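You operate a simulated robot arm through the tools that you are given. There is no shell and no other tool.

Carry out the task below with a simulated robot arm. There is one attempt and no reset: what you move stays moved.

TASK
Set the controls near the grey workbench. At the end: the yellow rocker is switched on; one of the iron weights from the grey workbench is on the blue plate; the red rocker is switched on; the green rocker is switched on; the blue rocker is switched on; whatever was shut is shut again. Leave all else as you found it, and nothing knocked over.
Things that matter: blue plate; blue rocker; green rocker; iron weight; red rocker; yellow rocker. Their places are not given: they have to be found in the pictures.

It is judged by the outcome, as a careful person would: the job done as asked, and still so three seconds after it is handed in. It fails if anything else is knocked over, pushed out of place, dropped, spilled or broken.

THE ROBOT
A 5-joint arm with a two-finger parallel gripper, fixed in place. Base frame: the origin is at the foot of the arm, x ahead of it, y to its left, z up; the work surface is at about z = 0. Readings come in cm, rad, newtons and seconds.
With the tool pointing down near the work surface it reaches from about 26 to 68 cm from the base axis. Its first joint turns from -1.152 to 1.152 rad. The tool tilts only in the upright plane through the base axis and itself; it spins freely about its own axis. Payload 2.9 kg.
Tool frame: the origin (TCP) lies between the finger pads and is the grasp point; the fingertips stand 3 cm ahead of it; z points along the fingers, y is the line along which they close. Largest opening 11 cm; finger width 2, thickness 1; the body of the gripper, 4.8 by 11.2 cm, starts 5.5 cm behind the TCP.
Orientation is told as [roll, pitch, yaw] about the base's x, y, z axes, in that order, counted from this pose: with the fingers straight down and closing along the base's y, the tool's x points along the base's -x, its y along +y and its z along -z.

THE INTERFACE
- The arm moves only by the tool arm_command. Its arguments are lists of equal length, an entry for each row: "dr": the turn, a rotation vector about the tool's x, y, z in rad, a list of three; "xyz": the shift along the tool's x, y, z in cm, a list of three; "hand": the opening, from 0 (shut) to 1 (fully open). In form: {"dr": [[rx, ry, rz], ...], "xyz": [[x, y, z], ...], "hand": [hand, ...]}. A call has 1 to 20 rows; each row is the pose to reach, as a shift and turn from the pose commanded when the call began, along the tool's axes at that moment. Each row takes 0.2 s and may step no farther than 5 cm and 0.15 rad from the row before; otherwise, or with a gripper value out of range, the whole call is refused. A pose out of reach is approached as far as the arm can. The call stops where the force on the tool passes 40 N (or 10 N more than at its start, if that is more) or the arm is blocked; 0.2 s more then pass. The fingers move at their own pace (about 10.8 cm/s each) and stop on an object; they squeeze with about 35 N. The grip force told is the motor's: it shows also when the fingers shut on nothing. Time passes only in rows, and 0.2 s behind the last, so rows that repeat a pose let the fingers close. The reply holds the time, the measured pose of the TCP, the force on the tool along the base axes, the opening and the grip force, in the units named above and with some noise, with the torque about the TCP (base axes, N m) and any sound that the robot's microphone picked up, and new pictures: "views" is both (left out), scene, wrist or none.
- Cameras (640 x 400 px; columns grow to the right, rows downward): "scene" is fixed at [5.18, -47.43, 59.09]; the picture's right is [0.54, -0.84, 0.00], its down [-0.59, -0.38, -0.71] and it looks along [0.60, 0.39, -0.70] (base axes); focal length 301 px, centre (320, 200). "wrist" rides on the gripper at [7.2, 1.7, -10.3] in the tool frame; the picture's right is [-0.23, 0.97, 0.00], its down [-0.76, -0.18, -0.62] and it looks along [-0.61, -0.14, 0.78] (tool axes); focal length 222 px, centre (320, 200).
- point_at(camera, pixels): for up to 12 pixels [column, row] of the newest picture of that camera ("zoom" is the newest enlarged one), the place [x, y, z] in the base frame of the surface seen there, good to about 0.3 cm. The clock stands still meanwhile.
- close_up(camera, box): a new picture of the part [left, top, right, bottom] of that camera's present view, enlarged. The clock stands still meanwhile.
- finish_job(): hands the job in; it is judged then, once.

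Unless the task says otherwise, let go and move clear before handing in.

The tools are called after ">>>" as name(argument=value, ...) on one line, values as JSON. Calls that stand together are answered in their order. arm_command: Moves the arm, as the interface text tells. Its arguments: {"type":"object","properties":{"dr":{"type":"array"},"xyz":{"type":"array"},"hand":{"type":"array"},"views":{"type":"string","enum":["both","scene","wrist","none"]}},"required":["dr","xyz","hand"]} The other tools are called the same way: point_at (camera, pixels) gives the place of the surface under pixels of a picture; close_up (camera, box) takes an enlarged picture of a part of a camera's view; finish_job () hands the job in.

At the start:

```text
time: 0.0
tcp_pos: [22.26, -28.03, 38.93]
tool_rot: [0.0, 0.001, -0.001]
ft_force: [-0.4, -0.6, -0.8]
moment: [-0.02, -0.01, -0.02]
grip_width: 11.0
gripper_force: 0.1
```

scene: 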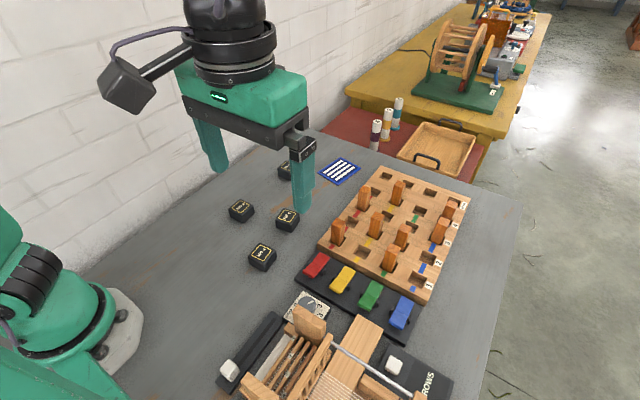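
wrist: 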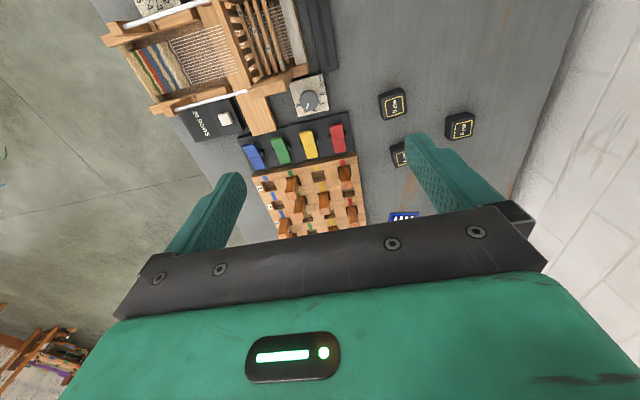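

The scene shows four rockers (red 317,265; yellow 342,279; green 370,295; blue 401,312), black weights near (240,210), and a blue striped plate at (340,171). I'll take close-ups before moving.

>>> close_up(camera="scene", box=[200, 230, 460, 400])

>>> close_up(camera="scene", box=[200, 130, 480, 310])

>>> close_up(camera="wrist", box=[100, 0, 500, 240])

>>> point_at(camera="scene", pixels=[[317, 265], [342, 279], [370, 295], [401, 312], [340, 171], [240, 207], [287, 216], [262, 251], [284, 167], [330, 280], [308, 305], [390, 365]])

```text
2.35 times, centred on (330, 315) of scene
```

zoom: 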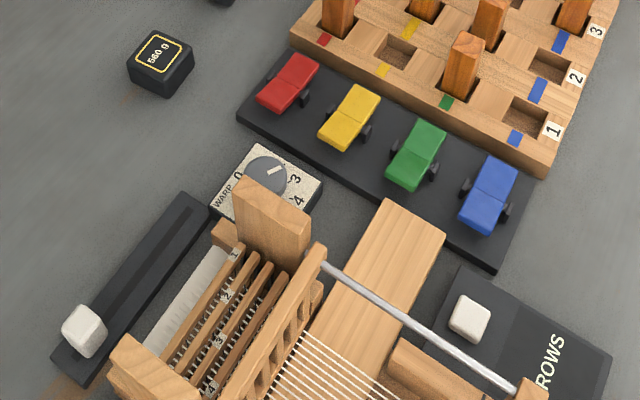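

```text
2.22 times, centred on (340, 220) of scene
```

zoom: 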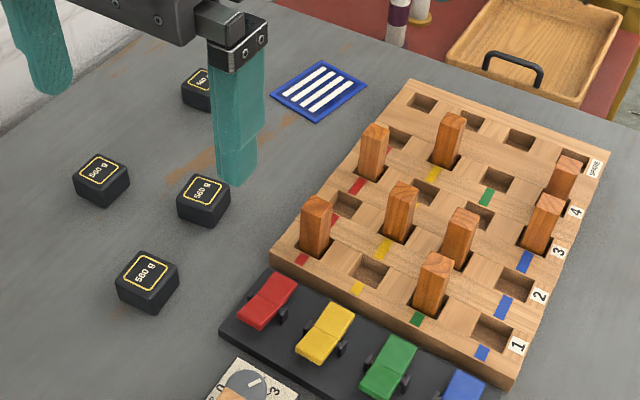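

```text
1.60 times, centred on (300, 120) of wrist
```

zoom: 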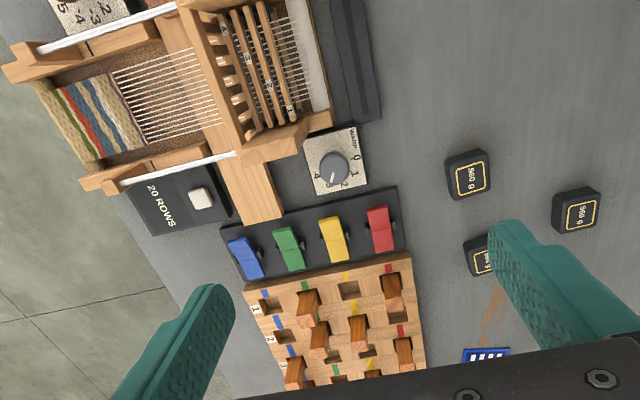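

```text
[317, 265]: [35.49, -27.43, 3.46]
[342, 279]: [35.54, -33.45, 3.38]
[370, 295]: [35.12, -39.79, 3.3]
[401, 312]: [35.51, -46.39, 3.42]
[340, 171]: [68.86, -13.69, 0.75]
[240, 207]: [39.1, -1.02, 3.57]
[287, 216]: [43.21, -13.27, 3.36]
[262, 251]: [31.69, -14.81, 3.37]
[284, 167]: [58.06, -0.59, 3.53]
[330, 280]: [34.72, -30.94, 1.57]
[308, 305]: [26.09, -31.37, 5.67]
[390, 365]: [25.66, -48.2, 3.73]
```

The rockers sit at x≈35.5, y from −27 to −46, z≈3.4; the plate is at about (69, −14), near the reach limit. I'll zoom on the rockers to see which end is up and look for on/off marks.

>>> close_up(camera="scene", box=[295, 245, 365, 300])

>>> close_up(camera="scene", box=[355, 275, 425, 340])

>>> close_up(camera="wrist", box=[230, 110, 360, 190])

>>> point_at(camera="scene", pixels=[[324, 257], [310, 272], [349, 271], [336, 286], [377, 286], [364, 303], [408, 302], [394, 321], [322, 177], [349, 159], [336, 184], [360, 168]])

```text
7.27 times, centred on (330, 272) of scene
```

zoom: 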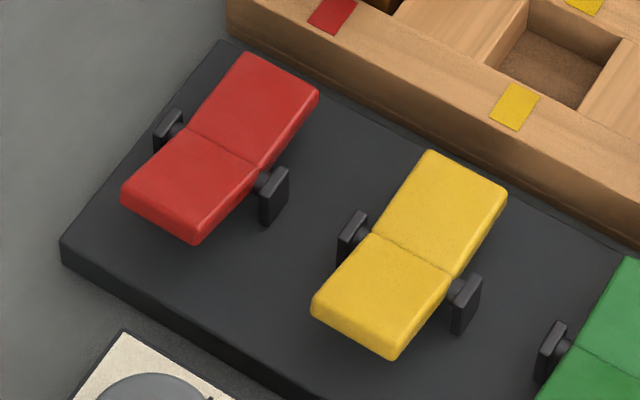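

```text
6.15 times, centred on (390, 308) of scene
```

zoom: 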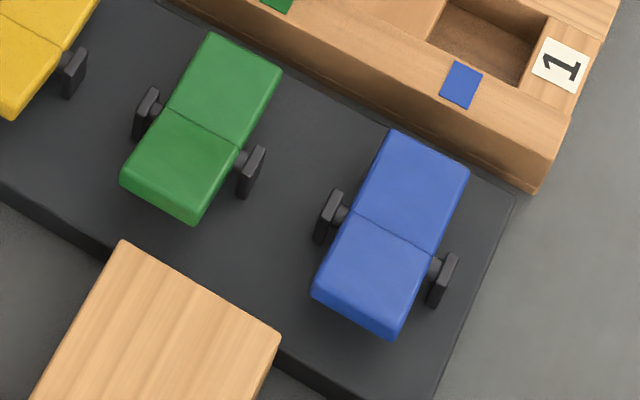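

```text
4.92 times, centred on (295, 150) of wrist
```

zoom: 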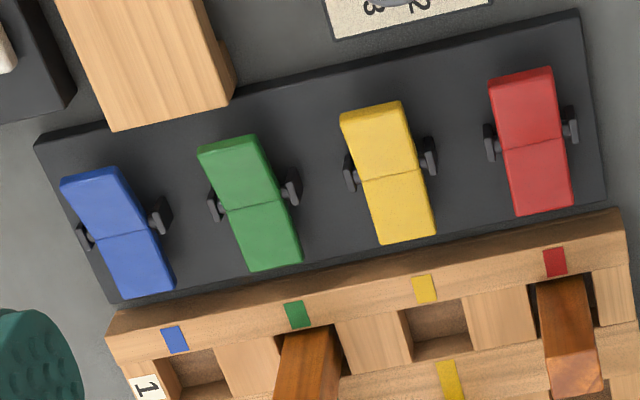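

```text
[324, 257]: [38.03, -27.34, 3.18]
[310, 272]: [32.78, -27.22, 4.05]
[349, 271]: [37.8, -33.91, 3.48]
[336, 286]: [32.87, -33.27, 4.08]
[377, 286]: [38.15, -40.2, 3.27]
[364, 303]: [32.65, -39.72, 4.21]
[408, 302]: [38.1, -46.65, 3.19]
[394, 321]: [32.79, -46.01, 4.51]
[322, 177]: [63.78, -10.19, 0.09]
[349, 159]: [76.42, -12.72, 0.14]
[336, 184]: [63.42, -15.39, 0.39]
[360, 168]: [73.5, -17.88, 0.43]
```

All four rockers sit alike: near end (robot side) raised to z≈4.1, far end down, so pressing the near ends should switch them on. Next I'll measure the plate, the weights and nearby obstacles (loom, pegs).

>>> close_up(camera="scene", box=[270, 140, 400, 220])

>>> point_at(camera="scene", pixels=[[318, 174], [338, 156], [361, 167], [343, 186], [383, 166], [365, 190], [398, 182], [337, 222], [364, 318], [310, 322], [323, 342], [308, 298]])

>>> close_up(camera="scene", box=[220, 150, 320, 280])

```text
4.92 times, centred on (335, 180) of scene
```

zoom: 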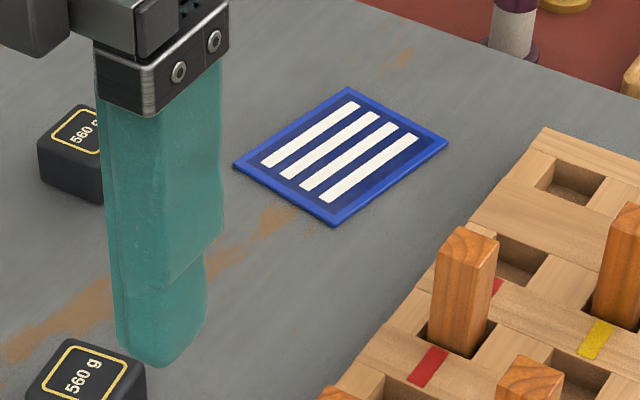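

```text
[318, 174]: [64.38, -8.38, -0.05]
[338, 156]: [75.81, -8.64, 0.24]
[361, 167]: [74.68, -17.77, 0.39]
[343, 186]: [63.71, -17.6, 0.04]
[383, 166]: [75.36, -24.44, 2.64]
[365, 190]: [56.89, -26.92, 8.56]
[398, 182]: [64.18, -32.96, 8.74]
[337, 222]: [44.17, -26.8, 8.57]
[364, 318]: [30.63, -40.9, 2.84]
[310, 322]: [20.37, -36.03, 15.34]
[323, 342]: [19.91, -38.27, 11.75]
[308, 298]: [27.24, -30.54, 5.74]
```

```text
3.08 times, centred on (270, 215) of scene
```

zoom: 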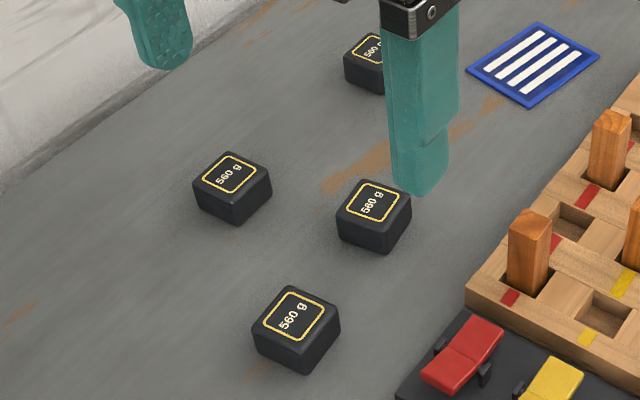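

The plate spans x 64–75, y −8.5 to −17.7; the weights are about 3.5 cm tall; the loom top is z≈15 near (20,−36). I'll turn the hand by about 180° so the camera faces away from the loom, shut the fingers, and move above the red rocker.

>>> arm_command(dr=[[0, 0, 0.15], [0, 0, 0.3], [0, 0, 0.45], [0, 0, 0.6], [0, 0, 0.75], [0, 0, 0.9], [0, 0, 1.05], [0, 0, 1.2], [0, 0, 1.35], [0, 0, 1.5], [0, 0, 1.65], [0, 0, 1.8], [0, 0, 1.95], [0, 0, 2.1], [0, 0, 2.25], [0, 0, 2.4], [0, 0, 2.55], [0, 0, 2.7], [0, 0, 2.85], [0, 0, 3.0]], xyz=[[-0.5, 0, 0.6], [-1.1, 0, 1.2], [-1.6, 0, 1.8], [-2.2, 0, 2.4], [-2.8, 0.1, 3], [-3.3, 0.2, 3.6], [-3.9, 0.2, 4.2], [-4.4, 0.3, 4.8], [-5, 0.3, 5.4], [-5.5, 0.3, 6], [-6, 0.4, 6.6], [-6.6, 0.4, 7.2], [-7.2, 0.4, 7.8], [-7.7, 0.5, 8.4], [-8.3, 0.5, 9], [-8.8, 0.5, 9.6], [-9.4, 0.6, 10.2], [-9.9, 0.6, 10.8], [-10.5, 0.7, 11.4], [-11, 0.7, 12]], hand=[1, 0.8, 0.6, 0.4, 0.2, 0, 0, 0, 0, 0, 0, 0, 0, 0, 0, 0, 0, 0, 0, 0])

```text
time: 4.2
tcp_pos: [33.21, -27.43, 27.02]
tool_rot: [-0.001, -0.001, -3.003]
ft_force: [-1.1, -0.5, 0.3]
moment: [-0.04, 0.0, 0.01]
grip_width: 0.0
gripper_force: 35.2
```

scene: 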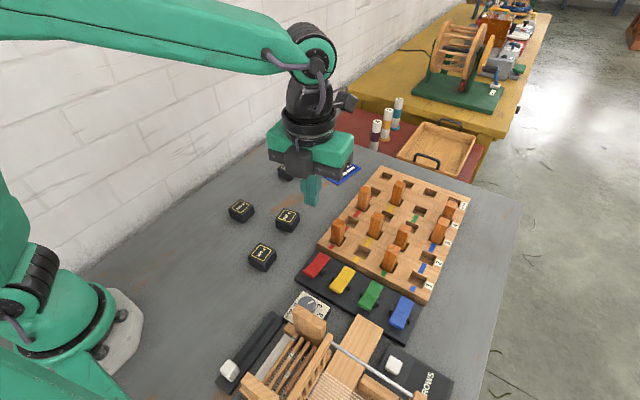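
wrist: 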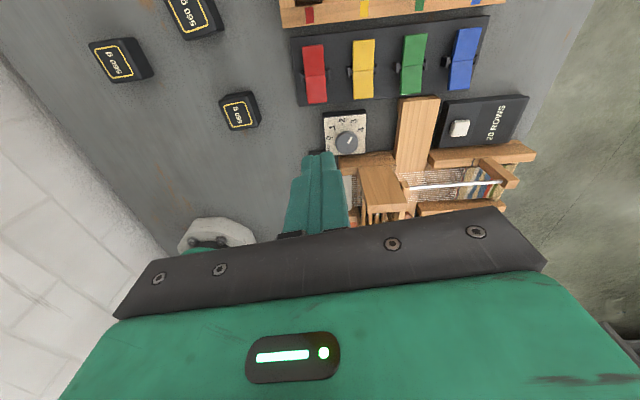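

Now at (33.2, −27.4, 27) with the hand shut; the wrist view shows the rockers at (314,73), (363,70), (413,65), (463,60). I'll measure the near ends from this side.

>>> close_up(camera="wrist", box=[280, 0, 500, 130])

>>> point_at(camera="wrist", pixels=[[316, 92], [315, 78], [313, 55], [364, 90], [363, 75], [363, 50], [411, 85], [413, 45], [460, 80], [465, 38], [415, 105], [437, 98]])

```text
2.91 times, centred on (390, 65) of wrist
```

zoom: 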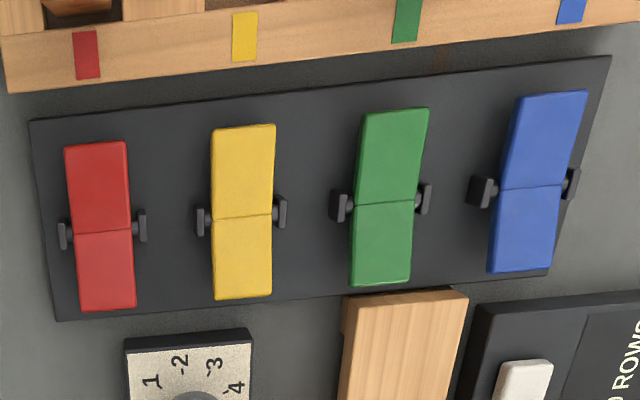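

```text
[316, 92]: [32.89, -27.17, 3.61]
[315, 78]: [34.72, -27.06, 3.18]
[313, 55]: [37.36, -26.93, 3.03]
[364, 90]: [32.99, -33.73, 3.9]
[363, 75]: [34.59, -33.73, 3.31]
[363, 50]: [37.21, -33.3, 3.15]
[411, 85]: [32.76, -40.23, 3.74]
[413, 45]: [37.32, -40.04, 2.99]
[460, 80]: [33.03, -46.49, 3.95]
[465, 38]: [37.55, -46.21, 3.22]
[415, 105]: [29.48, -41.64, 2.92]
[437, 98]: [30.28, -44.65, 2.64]
```

Near-end tops are at z≈3.9, x≈33. I'll finish the turn and come down over the red rocker's near end, stopping just above it.

>>> arm_command(dr=[[0, 0, 0.07], [0, 0, 0.139], [0, 0, 0.139], [0, 0, 0.139], [0, 0, 0.139], [0, 0, 0.139], [0, 0, 0.139], [0, 0, 0.139], [0, 0, 0.139], [0, 0, 0.139]], xyz=[[0, -0.2, 2.5], [0, -0.2, 5], [0, -0.2, 7.5], [0, -0.2, 10], [0, -0.2, 12.5], [0, -0.2, 15], [0, -0.2, 17], [0, -0.2, 18.5], [0, -0.2, 19], [0, -0.2, 19]], hand=[0, 0, 0, 0, 0, 0, 0, 0, 0, 0])

```text
time: 6.4
tcp_pos: [33.23, -26.98, 8.03]
tool_rot: [0.001, -0.001, -3.14]
ft_force: [-0.1, 0.5, -0.3]
moment: [0.0, 0.01, -0.01]
grip_width: 0.0
gripper_force: 35.6
```

scene: 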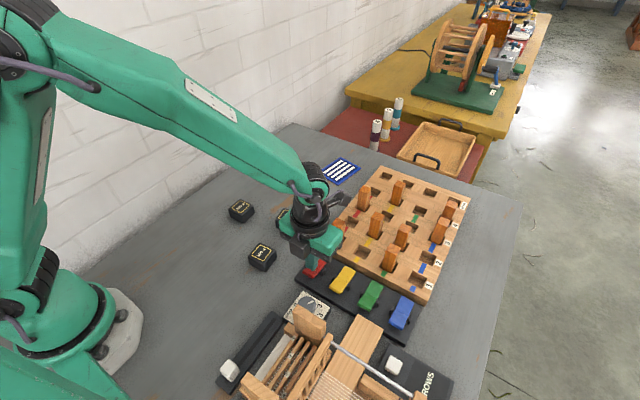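
wrist: 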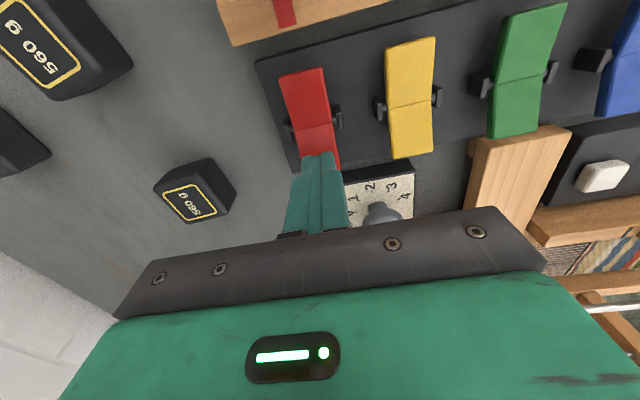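

The fingers hang over the red rocker's near end (wrist 318,155) with tips at z≈5. I'll press down in small steps.

>>> arm_command(dr=[[0, 0, 0], [0, 0, 0], [0, 0, 0], [0, 0, 0], [0, 0, 0], [0, 0, 0], [0, 0, 0]], xyz=[[0, 0.2, 0.4], [0, 0.2, 0.8], [0, 0.2, 1.1], [0, 0.2, 1.3], [0, 0.2, 1.5], [0, 0.2, 1.7], [0, 0.2, 1.8]], hand=[0, 0, 0, 0, 0, 0, 0])

```text
time: 8.0
tcp_pos: [33.24, -27.32, 6.15]
tool_rot: [-0.001, 0.002, -3.138]
ft_force: [-2.5, 3.2, 7.9]
moment: [0.1, 0.0, 0.06]
grip_width: 0.01
gripper_force: 35.1
```

scene: 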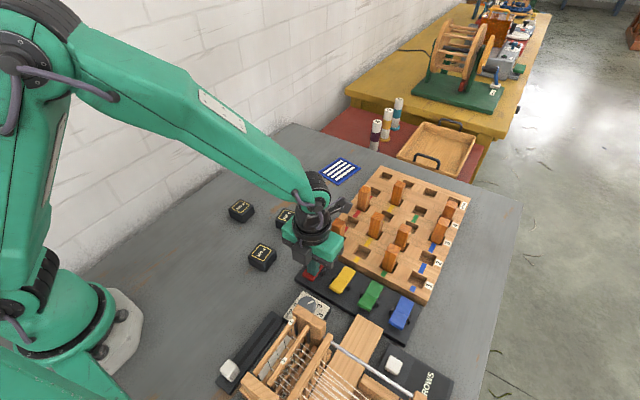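
wrist: 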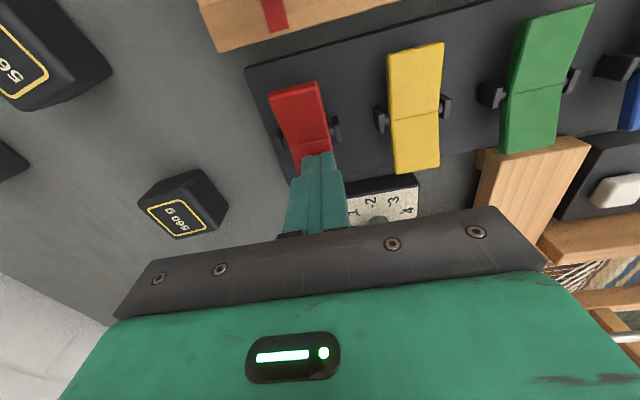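

There is 8 N of upward force and the red far end seems to have risen; the loom threads at (300,375) look changed. I'll press slightly further, then lift to check.

>>> arm_command(dr=[[0, 0, 0], [0, 0, 0], [0, 0, 0]], xyz=[[0, 0, 0.15], [0, 0, 0.3], [0, 0, 0.4]], hand=[0, 0, 0], views="none")

>>> arm_command(dr=[[0, 0, 0], [0, 0, 0], [0, 0, 0], [0, 0, 0], [0, 0, 0]], xyz=[[0, 0, -1], [0, 0, -2], [0, 0, -3], [0, 0, -4.5], [0, 0, -6]], hand=[0, 0, 0, 0, 0])

>>> close_up(camera="wrist", box=[240, 0, 640, 240])

>>> close_up(camera="scene", box=[200, 230, 460, 400])

```text
time: 8.5
tcp_pos: [33.21, -27.39, 6.27]
tool_rot: [0.0, 0.001, -3.137]
ft_force: [-0.8, 0.9, 4.1]
moment: [0.02, -0.04, 0.0]
grip_width: 0.04
gripper_force: 35.4
stopped in row 2: the force on the tool passed its limit at 45 N (the readings are from after the stop); the commanded pose is now the measured one
```

```text
time: 9.7
tcp_pos: [33.26, -27.18, 12.06]
tool_rot: [0.0, 0.0, -3.138]
ft_force: [-0.6, 0.5, 0.1]
moment: [0.0, -0.02, -0.01]
grip_width: 0.0
gripper_force: 35.8
```

scene: 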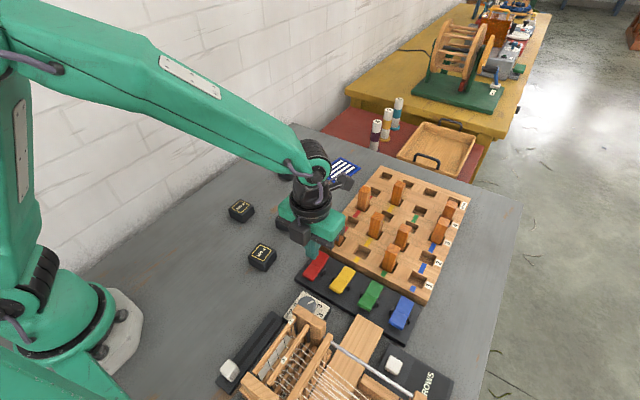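
wrist: 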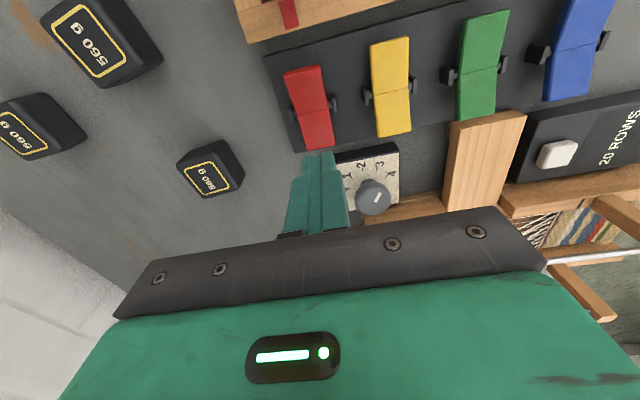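

```text
1.60 times, centred on (440, 120) of wrist
```

zoom: 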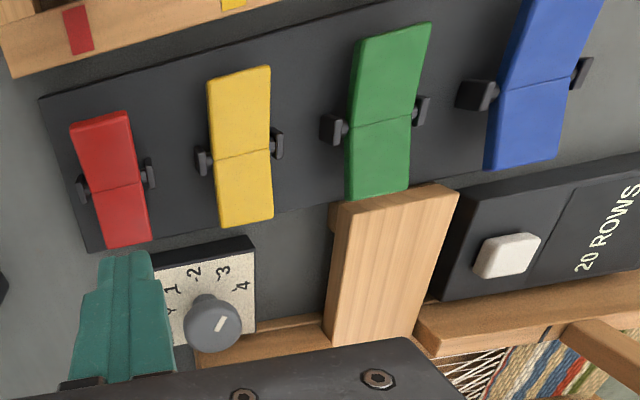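

```text
2.35 times, centred on (330, 315) of scene
```

zoom: 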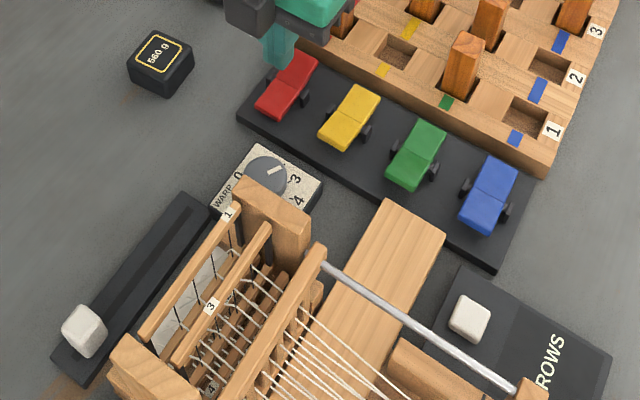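

Red is now on: its far end is up, and shafts 1 and 3 of the loom rose as the peg tie-up would make them. I'll move over yellow (y≈−33.5) and press it the same way.

>>> arm_command(dr=[[0, 0, 0], [0, 0, 0], [0, 0, 0], [0, 0, 0], [0, 0, 0], [0, 0, 0], [0, 0, 0], [0, 0, 0], [0, 0, 0], [0, 0, 0], [0, 0, 0]], xyz=[[0, 3.2, 0], [0, 6.35, 0], [0, 6.35, 2], [0, 6.35, 4], [0, 6.35, 4.5], [0, 6.35, 4.9], [0, 6.35, 5.2], [0, 6.35, 5.5], [0, 6.35, 5.7], [0, 6.35, 5.85], [0, 6.35, 5.95]], hand=[0, 0, 0, 0, 0, 0, 0, 0, 0, 0, 0])

>>> close_up(camera="wrist", box=[200, 0, 600, 240])

>>> close_up(camera="scene", box=[200, 230, 460, 400])

```text
time: 12.1
tcp_pos: [33.47, -33.77, 6.08]
tool_rot: [-0.001, 0.0, -3.137]
ft_force: [-0.3, -0.6, -0.2]
moment: [0.06, -0.01, -0.01]
grip_width: 0.01
gripper_force: 35.1
```

scene: 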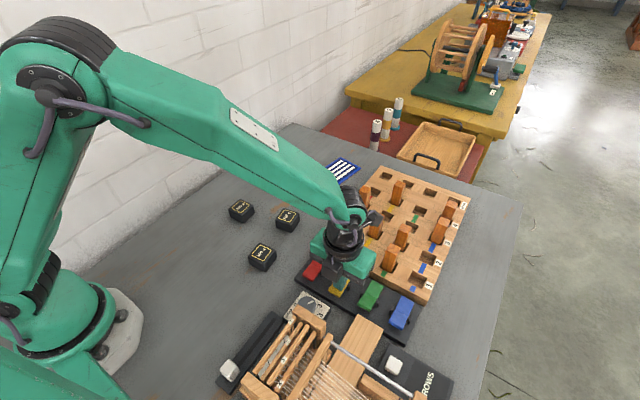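
wrist: 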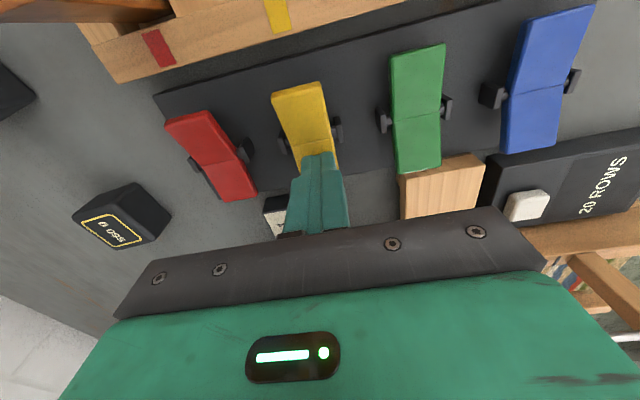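

```text
1.60 times, centred on (400, 120) of wrist
```

zoom: 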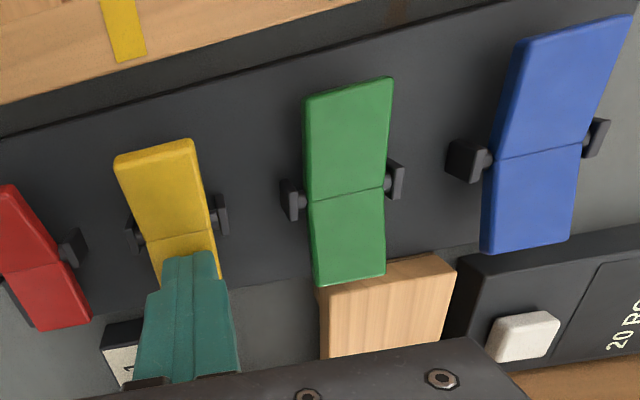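

```text
2.35 times, centred on (330, 315) of scene
```

zoom: 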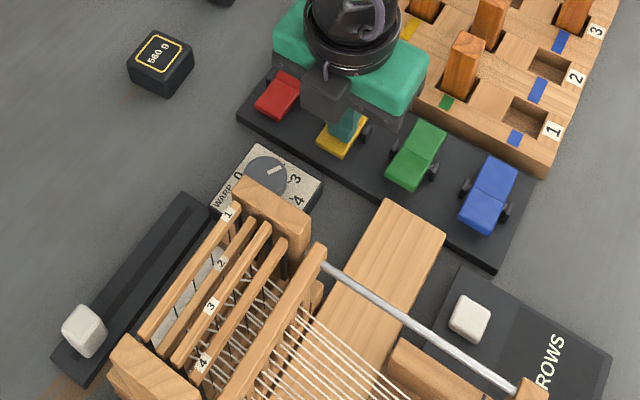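

All four shafts are now up, so yellow has engaged. I'll lift, move over green (y≈−40), and check red and yellow.

>>> arm_command(dr=[[0, 0, 0], [0, 0, 0], [0, 0, 0], [0, 0, 0], [0, 0, 0]], xyz=[[-0.2, 0, -1.5], [-0.2, 0, -3.5], [-0.2, 0, -6], [-0.2, 3.2, -6], [-0.2, 6.4, -6]], hand=[0, 0, 0, 0, 0])

>>> close_up(camera="wrist", box=[140, 0, 540, 240])

>>> close_up(camera="scene", box=[200, 230, 460, 400])

```text
time: 13.3
tcp_pos: [33.19, -40.06, 12.21]
tool_rot: [0.001, 0.0, -3.137]
ft_force: [-0.2, 0.1, -0.2]
moment: [0.0, -0.01, 0.01]
grip_width: 0.01
gripper_force: 34.9
```

scene: 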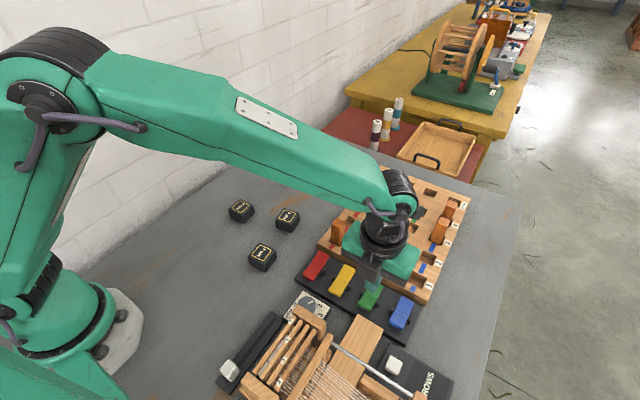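
wrist: 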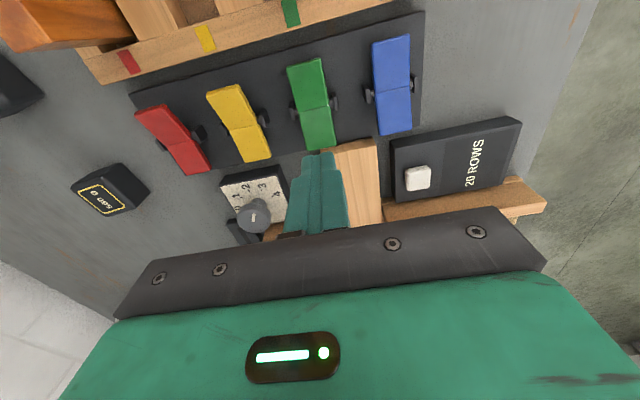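

```text
1.60 times, centred on (340, 120) of wrist
```

zoom: 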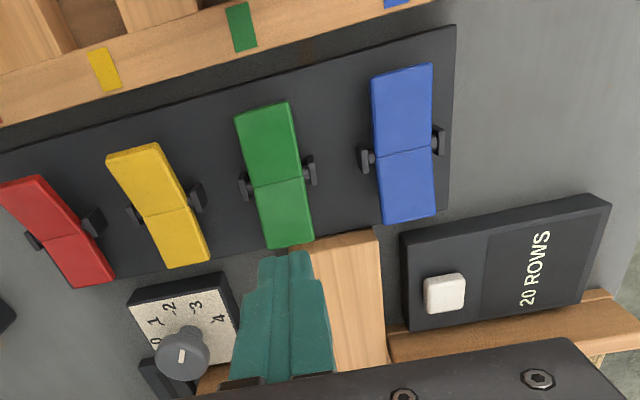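

```text
2.35 times, centred on (330, 315) of scene
```

zoom: 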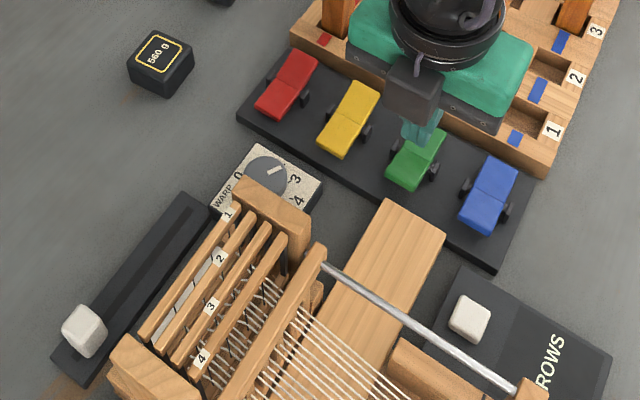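

Red and yellow stay on with their far ends up. Now I press green.

>>> arm_command(dr=[[0, 0, 0], [0, 0, 0], [0, 0, 0], [0, 0, 0], [0, 0, 0], [0, 0, 0], [0, 0, 0], [0, 0, 0], [0, 0, 0]], xyz=[[0, 0, 2], [0, 0, 4], [0, 0, 4.5], [0, 0, 4.9], [0, 0, 5.2], [0, 0, 5.5], [0, 0, 5.7], [0, 0, 5.9], [0, 0, 6.05]], hand=[0, 0, 0, 0, 0, 0, 0, 0, 0], views="scene")

>>> arm_command(dr=[[0, 0, 0], [0, 0, 0], [0, 0, 0], [0, 0, 0], [0, 0, 0]], xyz=[[0, 0, -1.5], [0, 0, -3.5], [0, 0, -6], [0, 3.2, -6], [0, 6.3, -6]], hand=[0, 0, 0, 0, 0])

>>> close_up(camera="wrist", box=[140, 0, 540, 240])

>>> close_up(camera="scene", box=[200, 230, 460, 400])

```text
time: 15.3
tcp_pos: [33.14, -40.26, 6.19]
tool_rot: [0.0, 0.0, -3.138]
ft_force: [-0.1, 2.3, 4.1]
moment: [0.05, -0.04, 0.02]
grip_width: 0.0
gripper_force: 35.4
```

scene: 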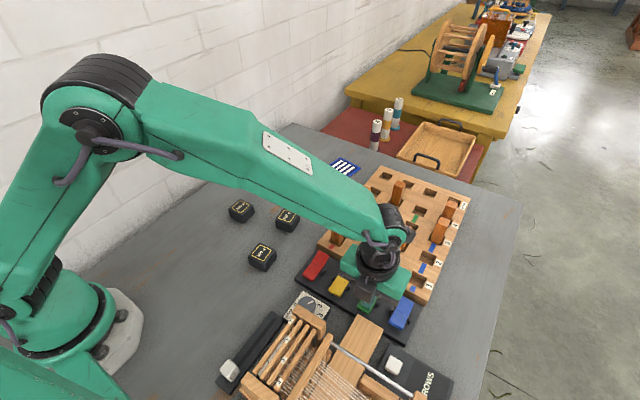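

```text
time: 16.5
tcp_pos: [33.45, -46.46, 12.11]
tool_rot: [0.002, 0.0, -3.137]
ft_force: [0.1, 0.8, 0.2]
moment: [0.03, 0.02, -0.01]
grip_width: 0.01
gripper_force: 34.9
```

scene: 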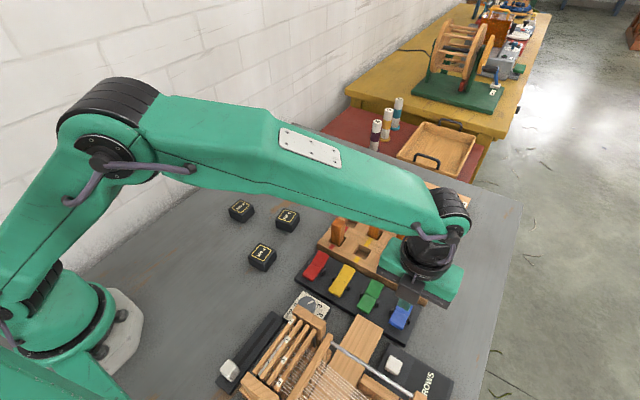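
wrist: 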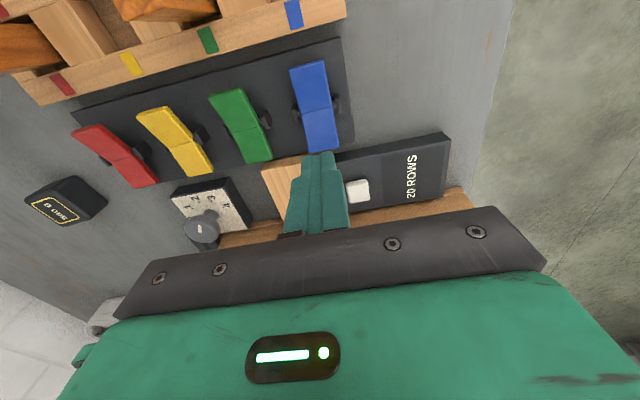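

```text
1.60 times, centred on (340, 120) of wrist
```

zoom: 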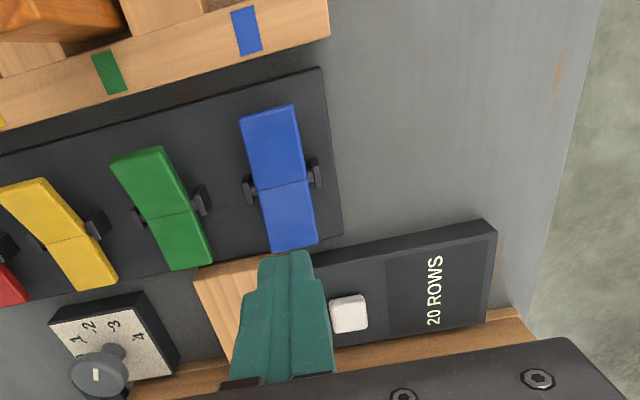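

```text
2.35 times, centred on (330, 315) of scene
```

zoom: 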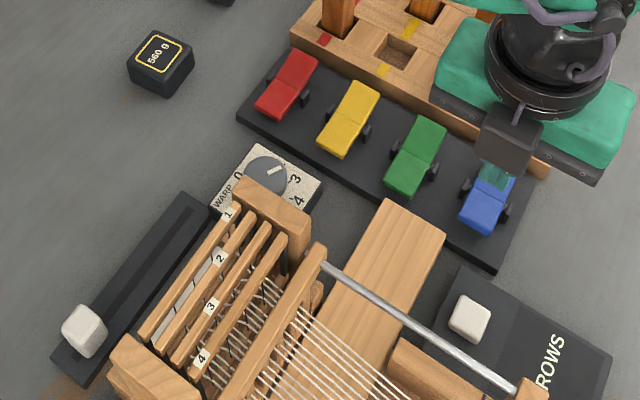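

Green is on too. Now I press blue below the fingers (wrist 320,135).

>>> arm_command(dr=[[0, 0, 0], [0, 0, 0], [0, 0, 0], [0, 0, 0], [0, 0, 0], [0, 0, 0], [0, 0, 0], [0, 0, 0], [0, 0, 0]], xyz=[[-0.2, 0, 2], [-0.2, 0, 4], [-0.2, 0, 4.5], [-0.2, 0, 4.9], [-0.2, 0, 5.2], [-0.2, 0, 5.5], [-0.2, 0, 5.7], [-0.2, 0, 5.85], [-0.2, 0, 5.95]], hand=[0, 0, 0, 0, 0, 0, 0, 0, 0], views="scene")

>>> arm_command(dr=[[0, 0, 0], [0, 0, 0], [0, 0, 0], [0, 0, 0], [0, 0, 0], [0, 0, 0], [0, 0, 0], [0, 0, 0], [0, 0, 0]], xyz=[[0, 0, -1.5], [0, 0, -3.5], [0, 0, -6], [0, 0, -9], [0, 0, -12], [0, 0, -15], [0, -4, -17], [0, -8, -19], [0, -12, -19]], hand=[0, 0, 0, 0, 0, 0, 0, 0, 0])

>>> close_up(camera="wrist", box=[240, 0, 540, 180])

>>> close_up(camera="scene", box=[200, 230, 460, 400])

```text
time: 18.5
tcp_pos: [32.94, -46.42, 6.17]
tool_rot: [0.0, 0.001, -3.138]
ft_force: [0.4, 0.3, 0.0]
moment: [0.01, -0.01, 0.01]
grip_width: 0.02
gripper_force: 35.2
```

scene: 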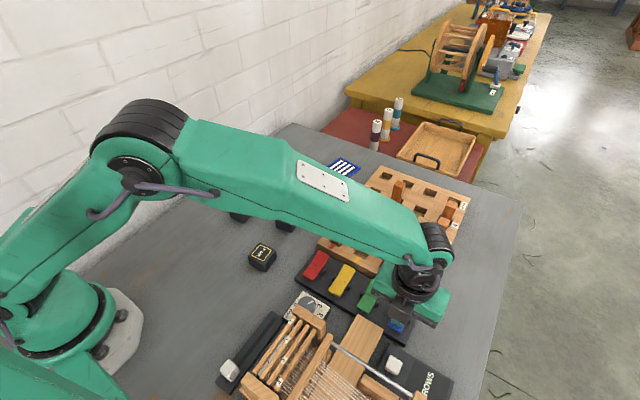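

```text
time: 20.5
tcp_pos: [32.81, -34.2, 25.45]
tool_rot: [0.001, 0.001, -3.141]
ft_force: [-0.3, 0.1, -0.5]
moment: [0.01, -0.01, -0.01]
grip_width: 0.02
gripper_force: 35.1
```

scene: 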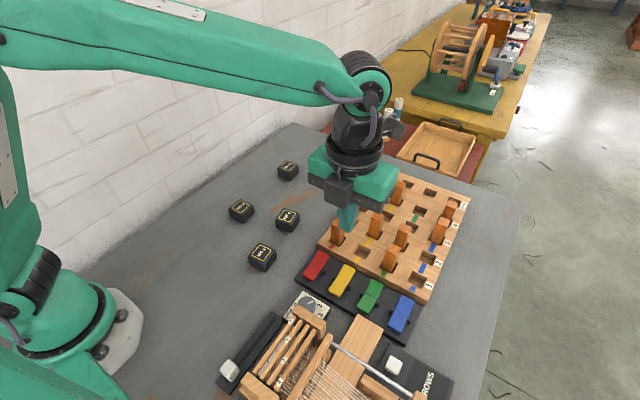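
wrist: 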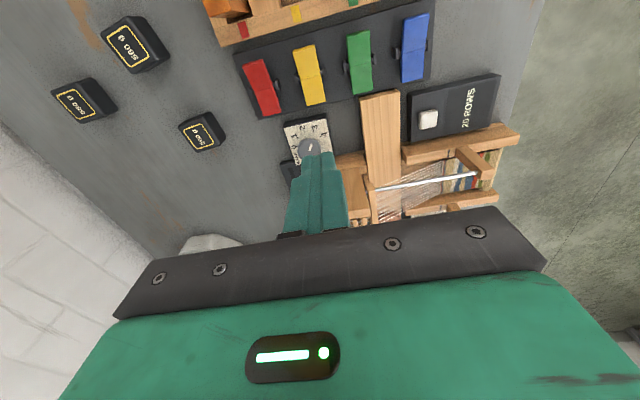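

```text
2.13 times, centred on (390, 90) of wrist
```

zoom: 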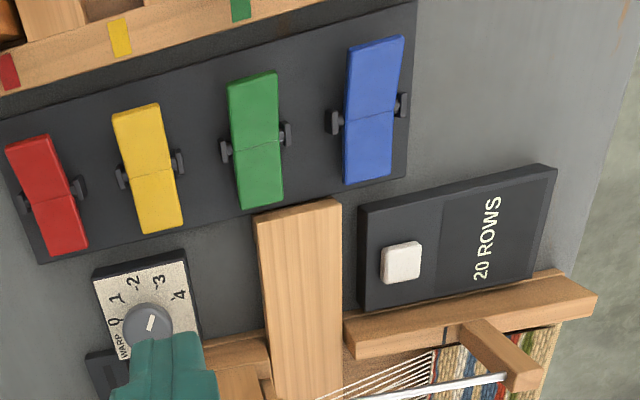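

```text
2.35 times, centred on (330, 315) of scene
```

zoom: 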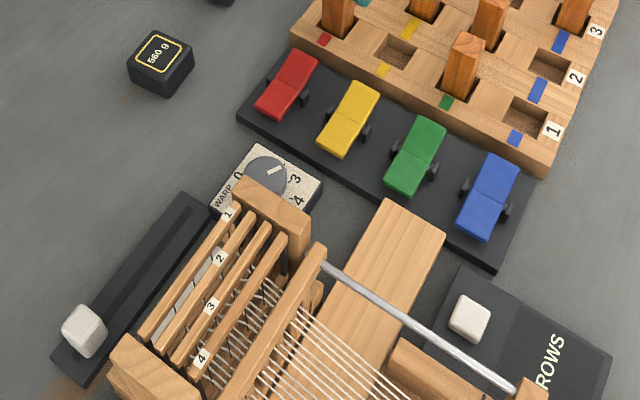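

All four rockers now look tipped the other way. I'll check heights and measure the weights.

>>> point_at(camera="scene", pixels=[[324, 257], [310, 271], [349, 270], [335, 286], [377, 285], [363, 304], [407, 301], [392, 322]])

>>> close_up(camera="scene", box=[220, 150, 320, 280])

>>> close_up(camera="scene", box=[295, 245, 425, 340])

```text
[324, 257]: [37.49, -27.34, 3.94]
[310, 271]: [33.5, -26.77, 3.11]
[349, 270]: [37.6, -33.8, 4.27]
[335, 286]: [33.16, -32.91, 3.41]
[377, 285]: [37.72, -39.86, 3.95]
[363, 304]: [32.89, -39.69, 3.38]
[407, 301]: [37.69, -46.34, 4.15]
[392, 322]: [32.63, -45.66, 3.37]
```

```text
3.08 times, centred on (270, 215) of scene
```

zoom: 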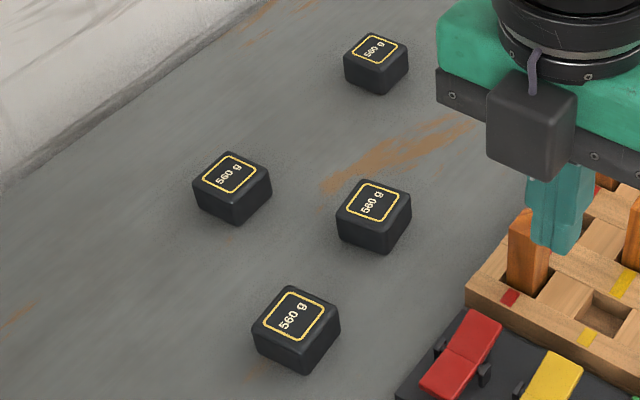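

```text
4.21 times, centred on (360, 292) of scene
```

zoom: 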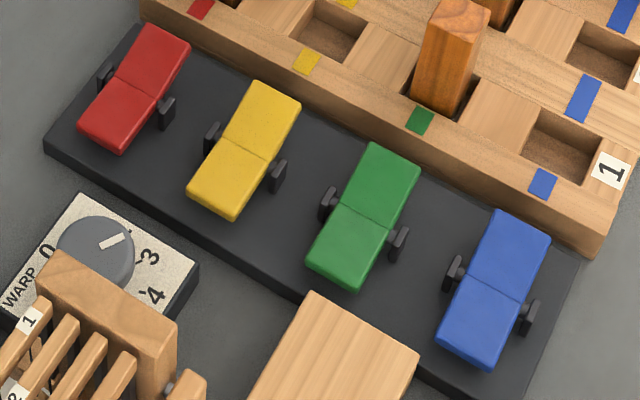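

Far ends are now at about 4.1 and near ends at about 3.3, so all four rockers are on. Next I'll measure the weight at scene (287,216) for its size and orientation.

>>> close_up(camera="scene", box=[262, 195, 312, 240])

>>> point_at(camera="scene", pixels=[[276.5, 219], [284.5, 209.5], [297.5, 213], [290.5, 224], [287, 216]])

```text
8.89 times, centred on (287, 218) of scene
```

zoom: 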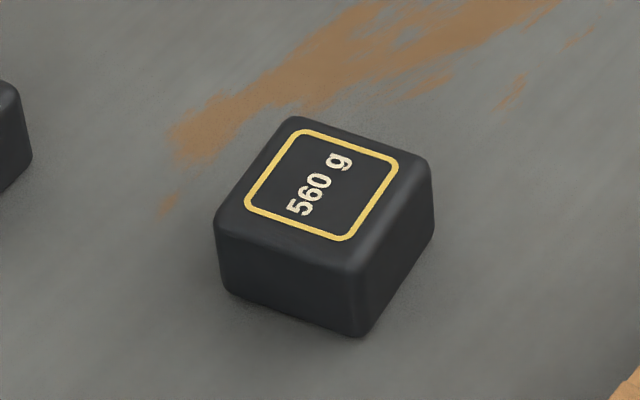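

```text
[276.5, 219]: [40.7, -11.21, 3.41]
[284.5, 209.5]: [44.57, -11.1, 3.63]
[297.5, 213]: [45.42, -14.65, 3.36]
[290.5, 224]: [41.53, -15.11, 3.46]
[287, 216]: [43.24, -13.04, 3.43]
```

This weight is turned about 25° from the radial line, which makes a tilted grasp awkward. I'll check how the others at (240,208), (284,166) and (262,252) are oriented.

>>> close_up(camera="scene", box=[220, 190, 264, 230])

>>> close_up(camera="scene", box=[265, 150, 309, 190])

>>> close_up(camera="wrist", box=[40, 0, 240, 160])

```text
10.00 times, centred on (242, 210) of scene
```

zoom: 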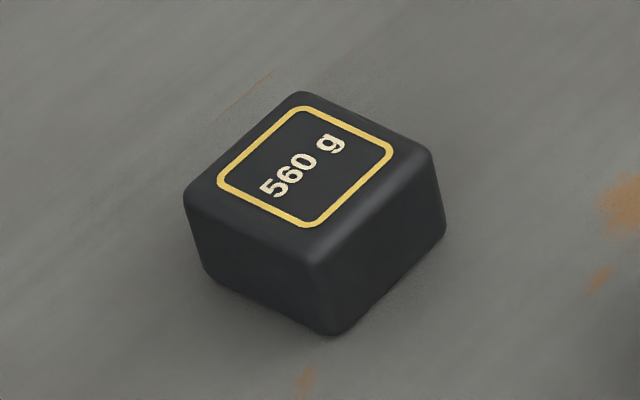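

```text
10.00 times, centred on (287, 170) of scene
```

zoom: 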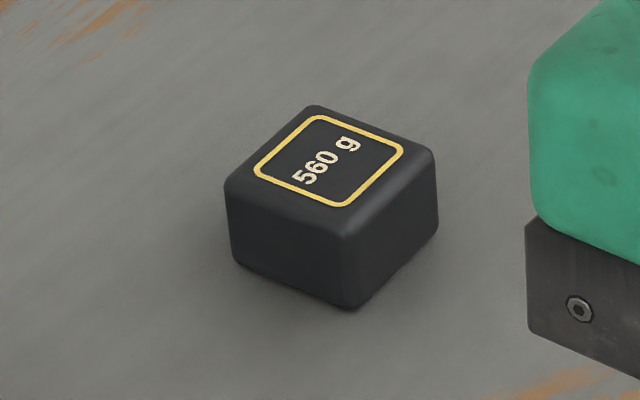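

```text
2.50 times, centred on (140, 80) of wrist
```

zoom: 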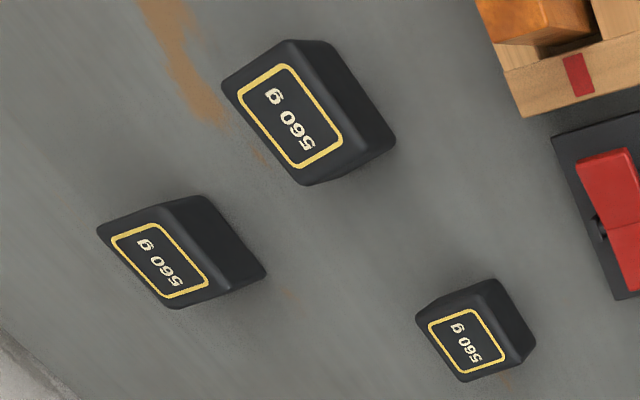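

I'll measure the label corners of the two weights nearest the y=0 line.

>>> point_at(camera="scene", pixels=[[280.5, 166.8], [286.7, 161.5], [295.3, 165.3], [288.5, 170.7], [287.8, 166], [231.8, 208.3], [240.3, 200.7], [249.1, 205], [240.7, 212.8], [240.5, 206.5]])

```text
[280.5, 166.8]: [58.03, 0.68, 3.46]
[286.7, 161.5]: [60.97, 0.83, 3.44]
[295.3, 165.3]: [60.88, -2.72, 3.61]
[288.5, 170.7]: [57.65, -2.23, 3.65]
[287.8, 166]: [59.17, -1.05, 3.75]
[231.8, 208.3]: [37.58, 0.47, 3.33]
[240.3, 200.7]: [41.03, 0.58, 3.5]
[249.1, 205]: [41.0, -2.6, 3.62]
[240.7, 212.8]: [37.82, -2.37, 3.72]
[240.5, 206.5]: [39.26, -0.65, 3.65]
```

The far weight at (59.4, −0.9) is aligned with the radial line, so I'll use that one with an outward tilt so the plate stays in reach. I'm moving high above it and opening the fingers part way.

>>> arm_command(dr=[[0, 0, 0], [0, 0, 0], [0, 0, 0], [0, 0, 0], [0, 0, 0], [0, 0, 0], [0, 0, 0], [0, 0, 0], [0, 0, 0], [0, 0, 0], [0, 0, 0], [0, 0, 0], [0, 0, 0.016], [0, 0.12, 0.016], [0, 0.24, 0.016], [0, 0.35, 0.016], [0, 0.35, 0.016]], xyz=[[2.1, -2.8, 0], [4.3, -5.6, 0], [6.5, -8.3, 0], [8.6, -11.1, 0], [10.8, -13.9, 0], [13, -16.6, 0], [15.1, -19.4, 0], [17.3, -22.2, 0], [19.4, -25, 0], [21.6, -27.8, 1], [23.8, -30.5, 2.5], [25.9, -33.3, 4], [25.9, -33.3, 5.4], [25.9, -33.3, 7], [25.9, -33.3, 9], [25.9, -33.3, 11], [25.9, -33.3, 11]], hand=[0, 0, 0, 0, 0, 0, 0, 0, 0, 0, 0.3, 0.6, 0.75, 0.75, 0.75, 0.75, 0.75])

>>> point_at(camera="scene", pixels=[[376, 135], [387, 124], [397, 112], [383, 166], [365, 190]])

```text
time: 24.1
tcp_pos: [58.38, -6.16, 14.2]
tool_rot: [0.047, 0.348, -3.106]
ft_force: [0.1, -0.7, -0.6]
moment: [-0.02, -0.01, 0.01]
grip_width: 8.22
gripper_force: 0.1
out of reach, approached as far as the arm can: row 11, 12, 13, 14, 15, 16, 17
```

scene: 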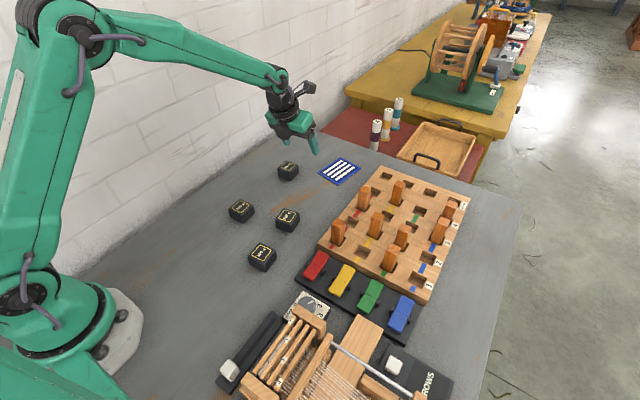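
wrist: 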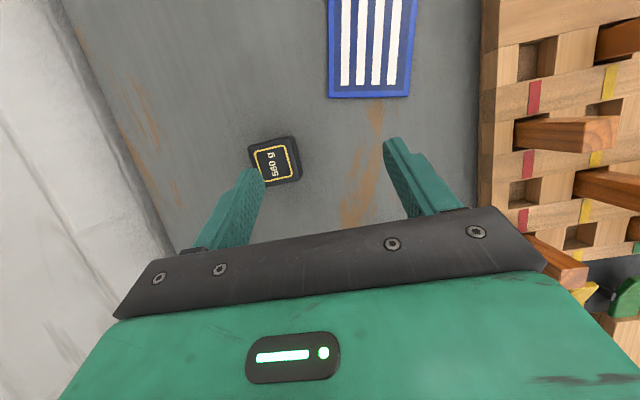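

```text
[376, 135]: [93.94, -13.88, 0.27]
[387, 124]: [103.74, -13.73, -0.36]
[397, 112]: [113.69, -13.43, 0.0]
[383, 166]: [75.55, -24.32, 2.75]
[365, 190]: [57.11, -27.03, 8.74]
```

The arm stopped at y≈−6 because the spin joint is near its end with the hand turned round. I'll spin the hand back about the tool axis, which faces the camera toward the robot, then re-aim.

>>> arm_command(dr=[[0, 0, -0.15], [0, 0, -0.3], [0, 0, -0.45], [0, 0, -0.6], [0, 0, -0.75], [0, 0, -0.9], [0, 0, -1.05], [0, 0, -1.2], [0, 0, -1.35], [0, 0, -1.5], [0, 0, -1.65], [0, 0, -1.8], [0, 0, -1.95], [0, 0, -2.1], [0, 0, -2.25], [0, 0, -2.4], [0, 0, -2.55], [0, 0, -2.7], [0, 0, -2.85], [0, 0, -3.0]], xyz=[[0, 0, 0], [0, 0, 0], [0, 0, 0], [0, 0, 0], [0, 0, 0], [0, 0, 0], [0, 0, 0], [0, 0, 0], [0, 0, 0], [0, 0, 0], [0, 0, 0], [0, 0, 0], [0, 0, 0], [0, 0, 0], [0, 0, 0], [0, 0, 0], [0, 0, 0], [0, 0, 0], [0, 0, 0], [0, 0, 0]], hand=[0.75, 0.75, 0.75, 0.75, 0.75, 0.75, 0.75, 0.75, 0.75, 0.75, 0.75, 0.75, 0.75, 0.75, 0.75, 0.75, 0.75, 0.75, 0.75, 0.75])

```text
time: 28.3
tcp_pos: [58.39, -6.04, 14.05]
tool_rot: [0.004, -0.351, -0.113]
ft_force: [-0.9, 0.2, -0.1]
moment: [0.03, -0.01, 0.0]
grip_width: 8.25
gripper_force: 0.1
```

scene: 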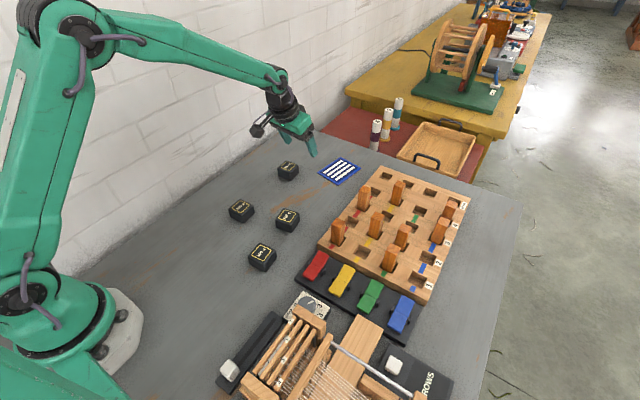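
wrist: 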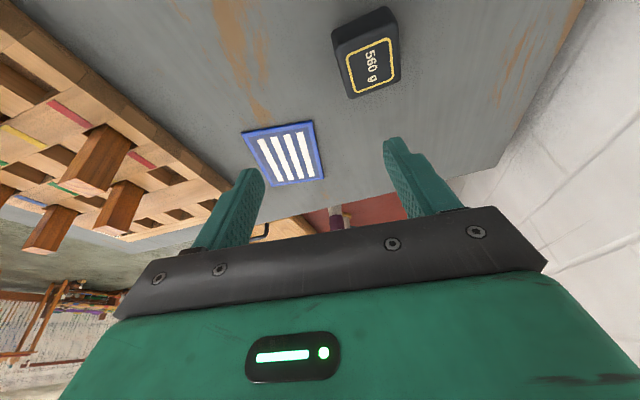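

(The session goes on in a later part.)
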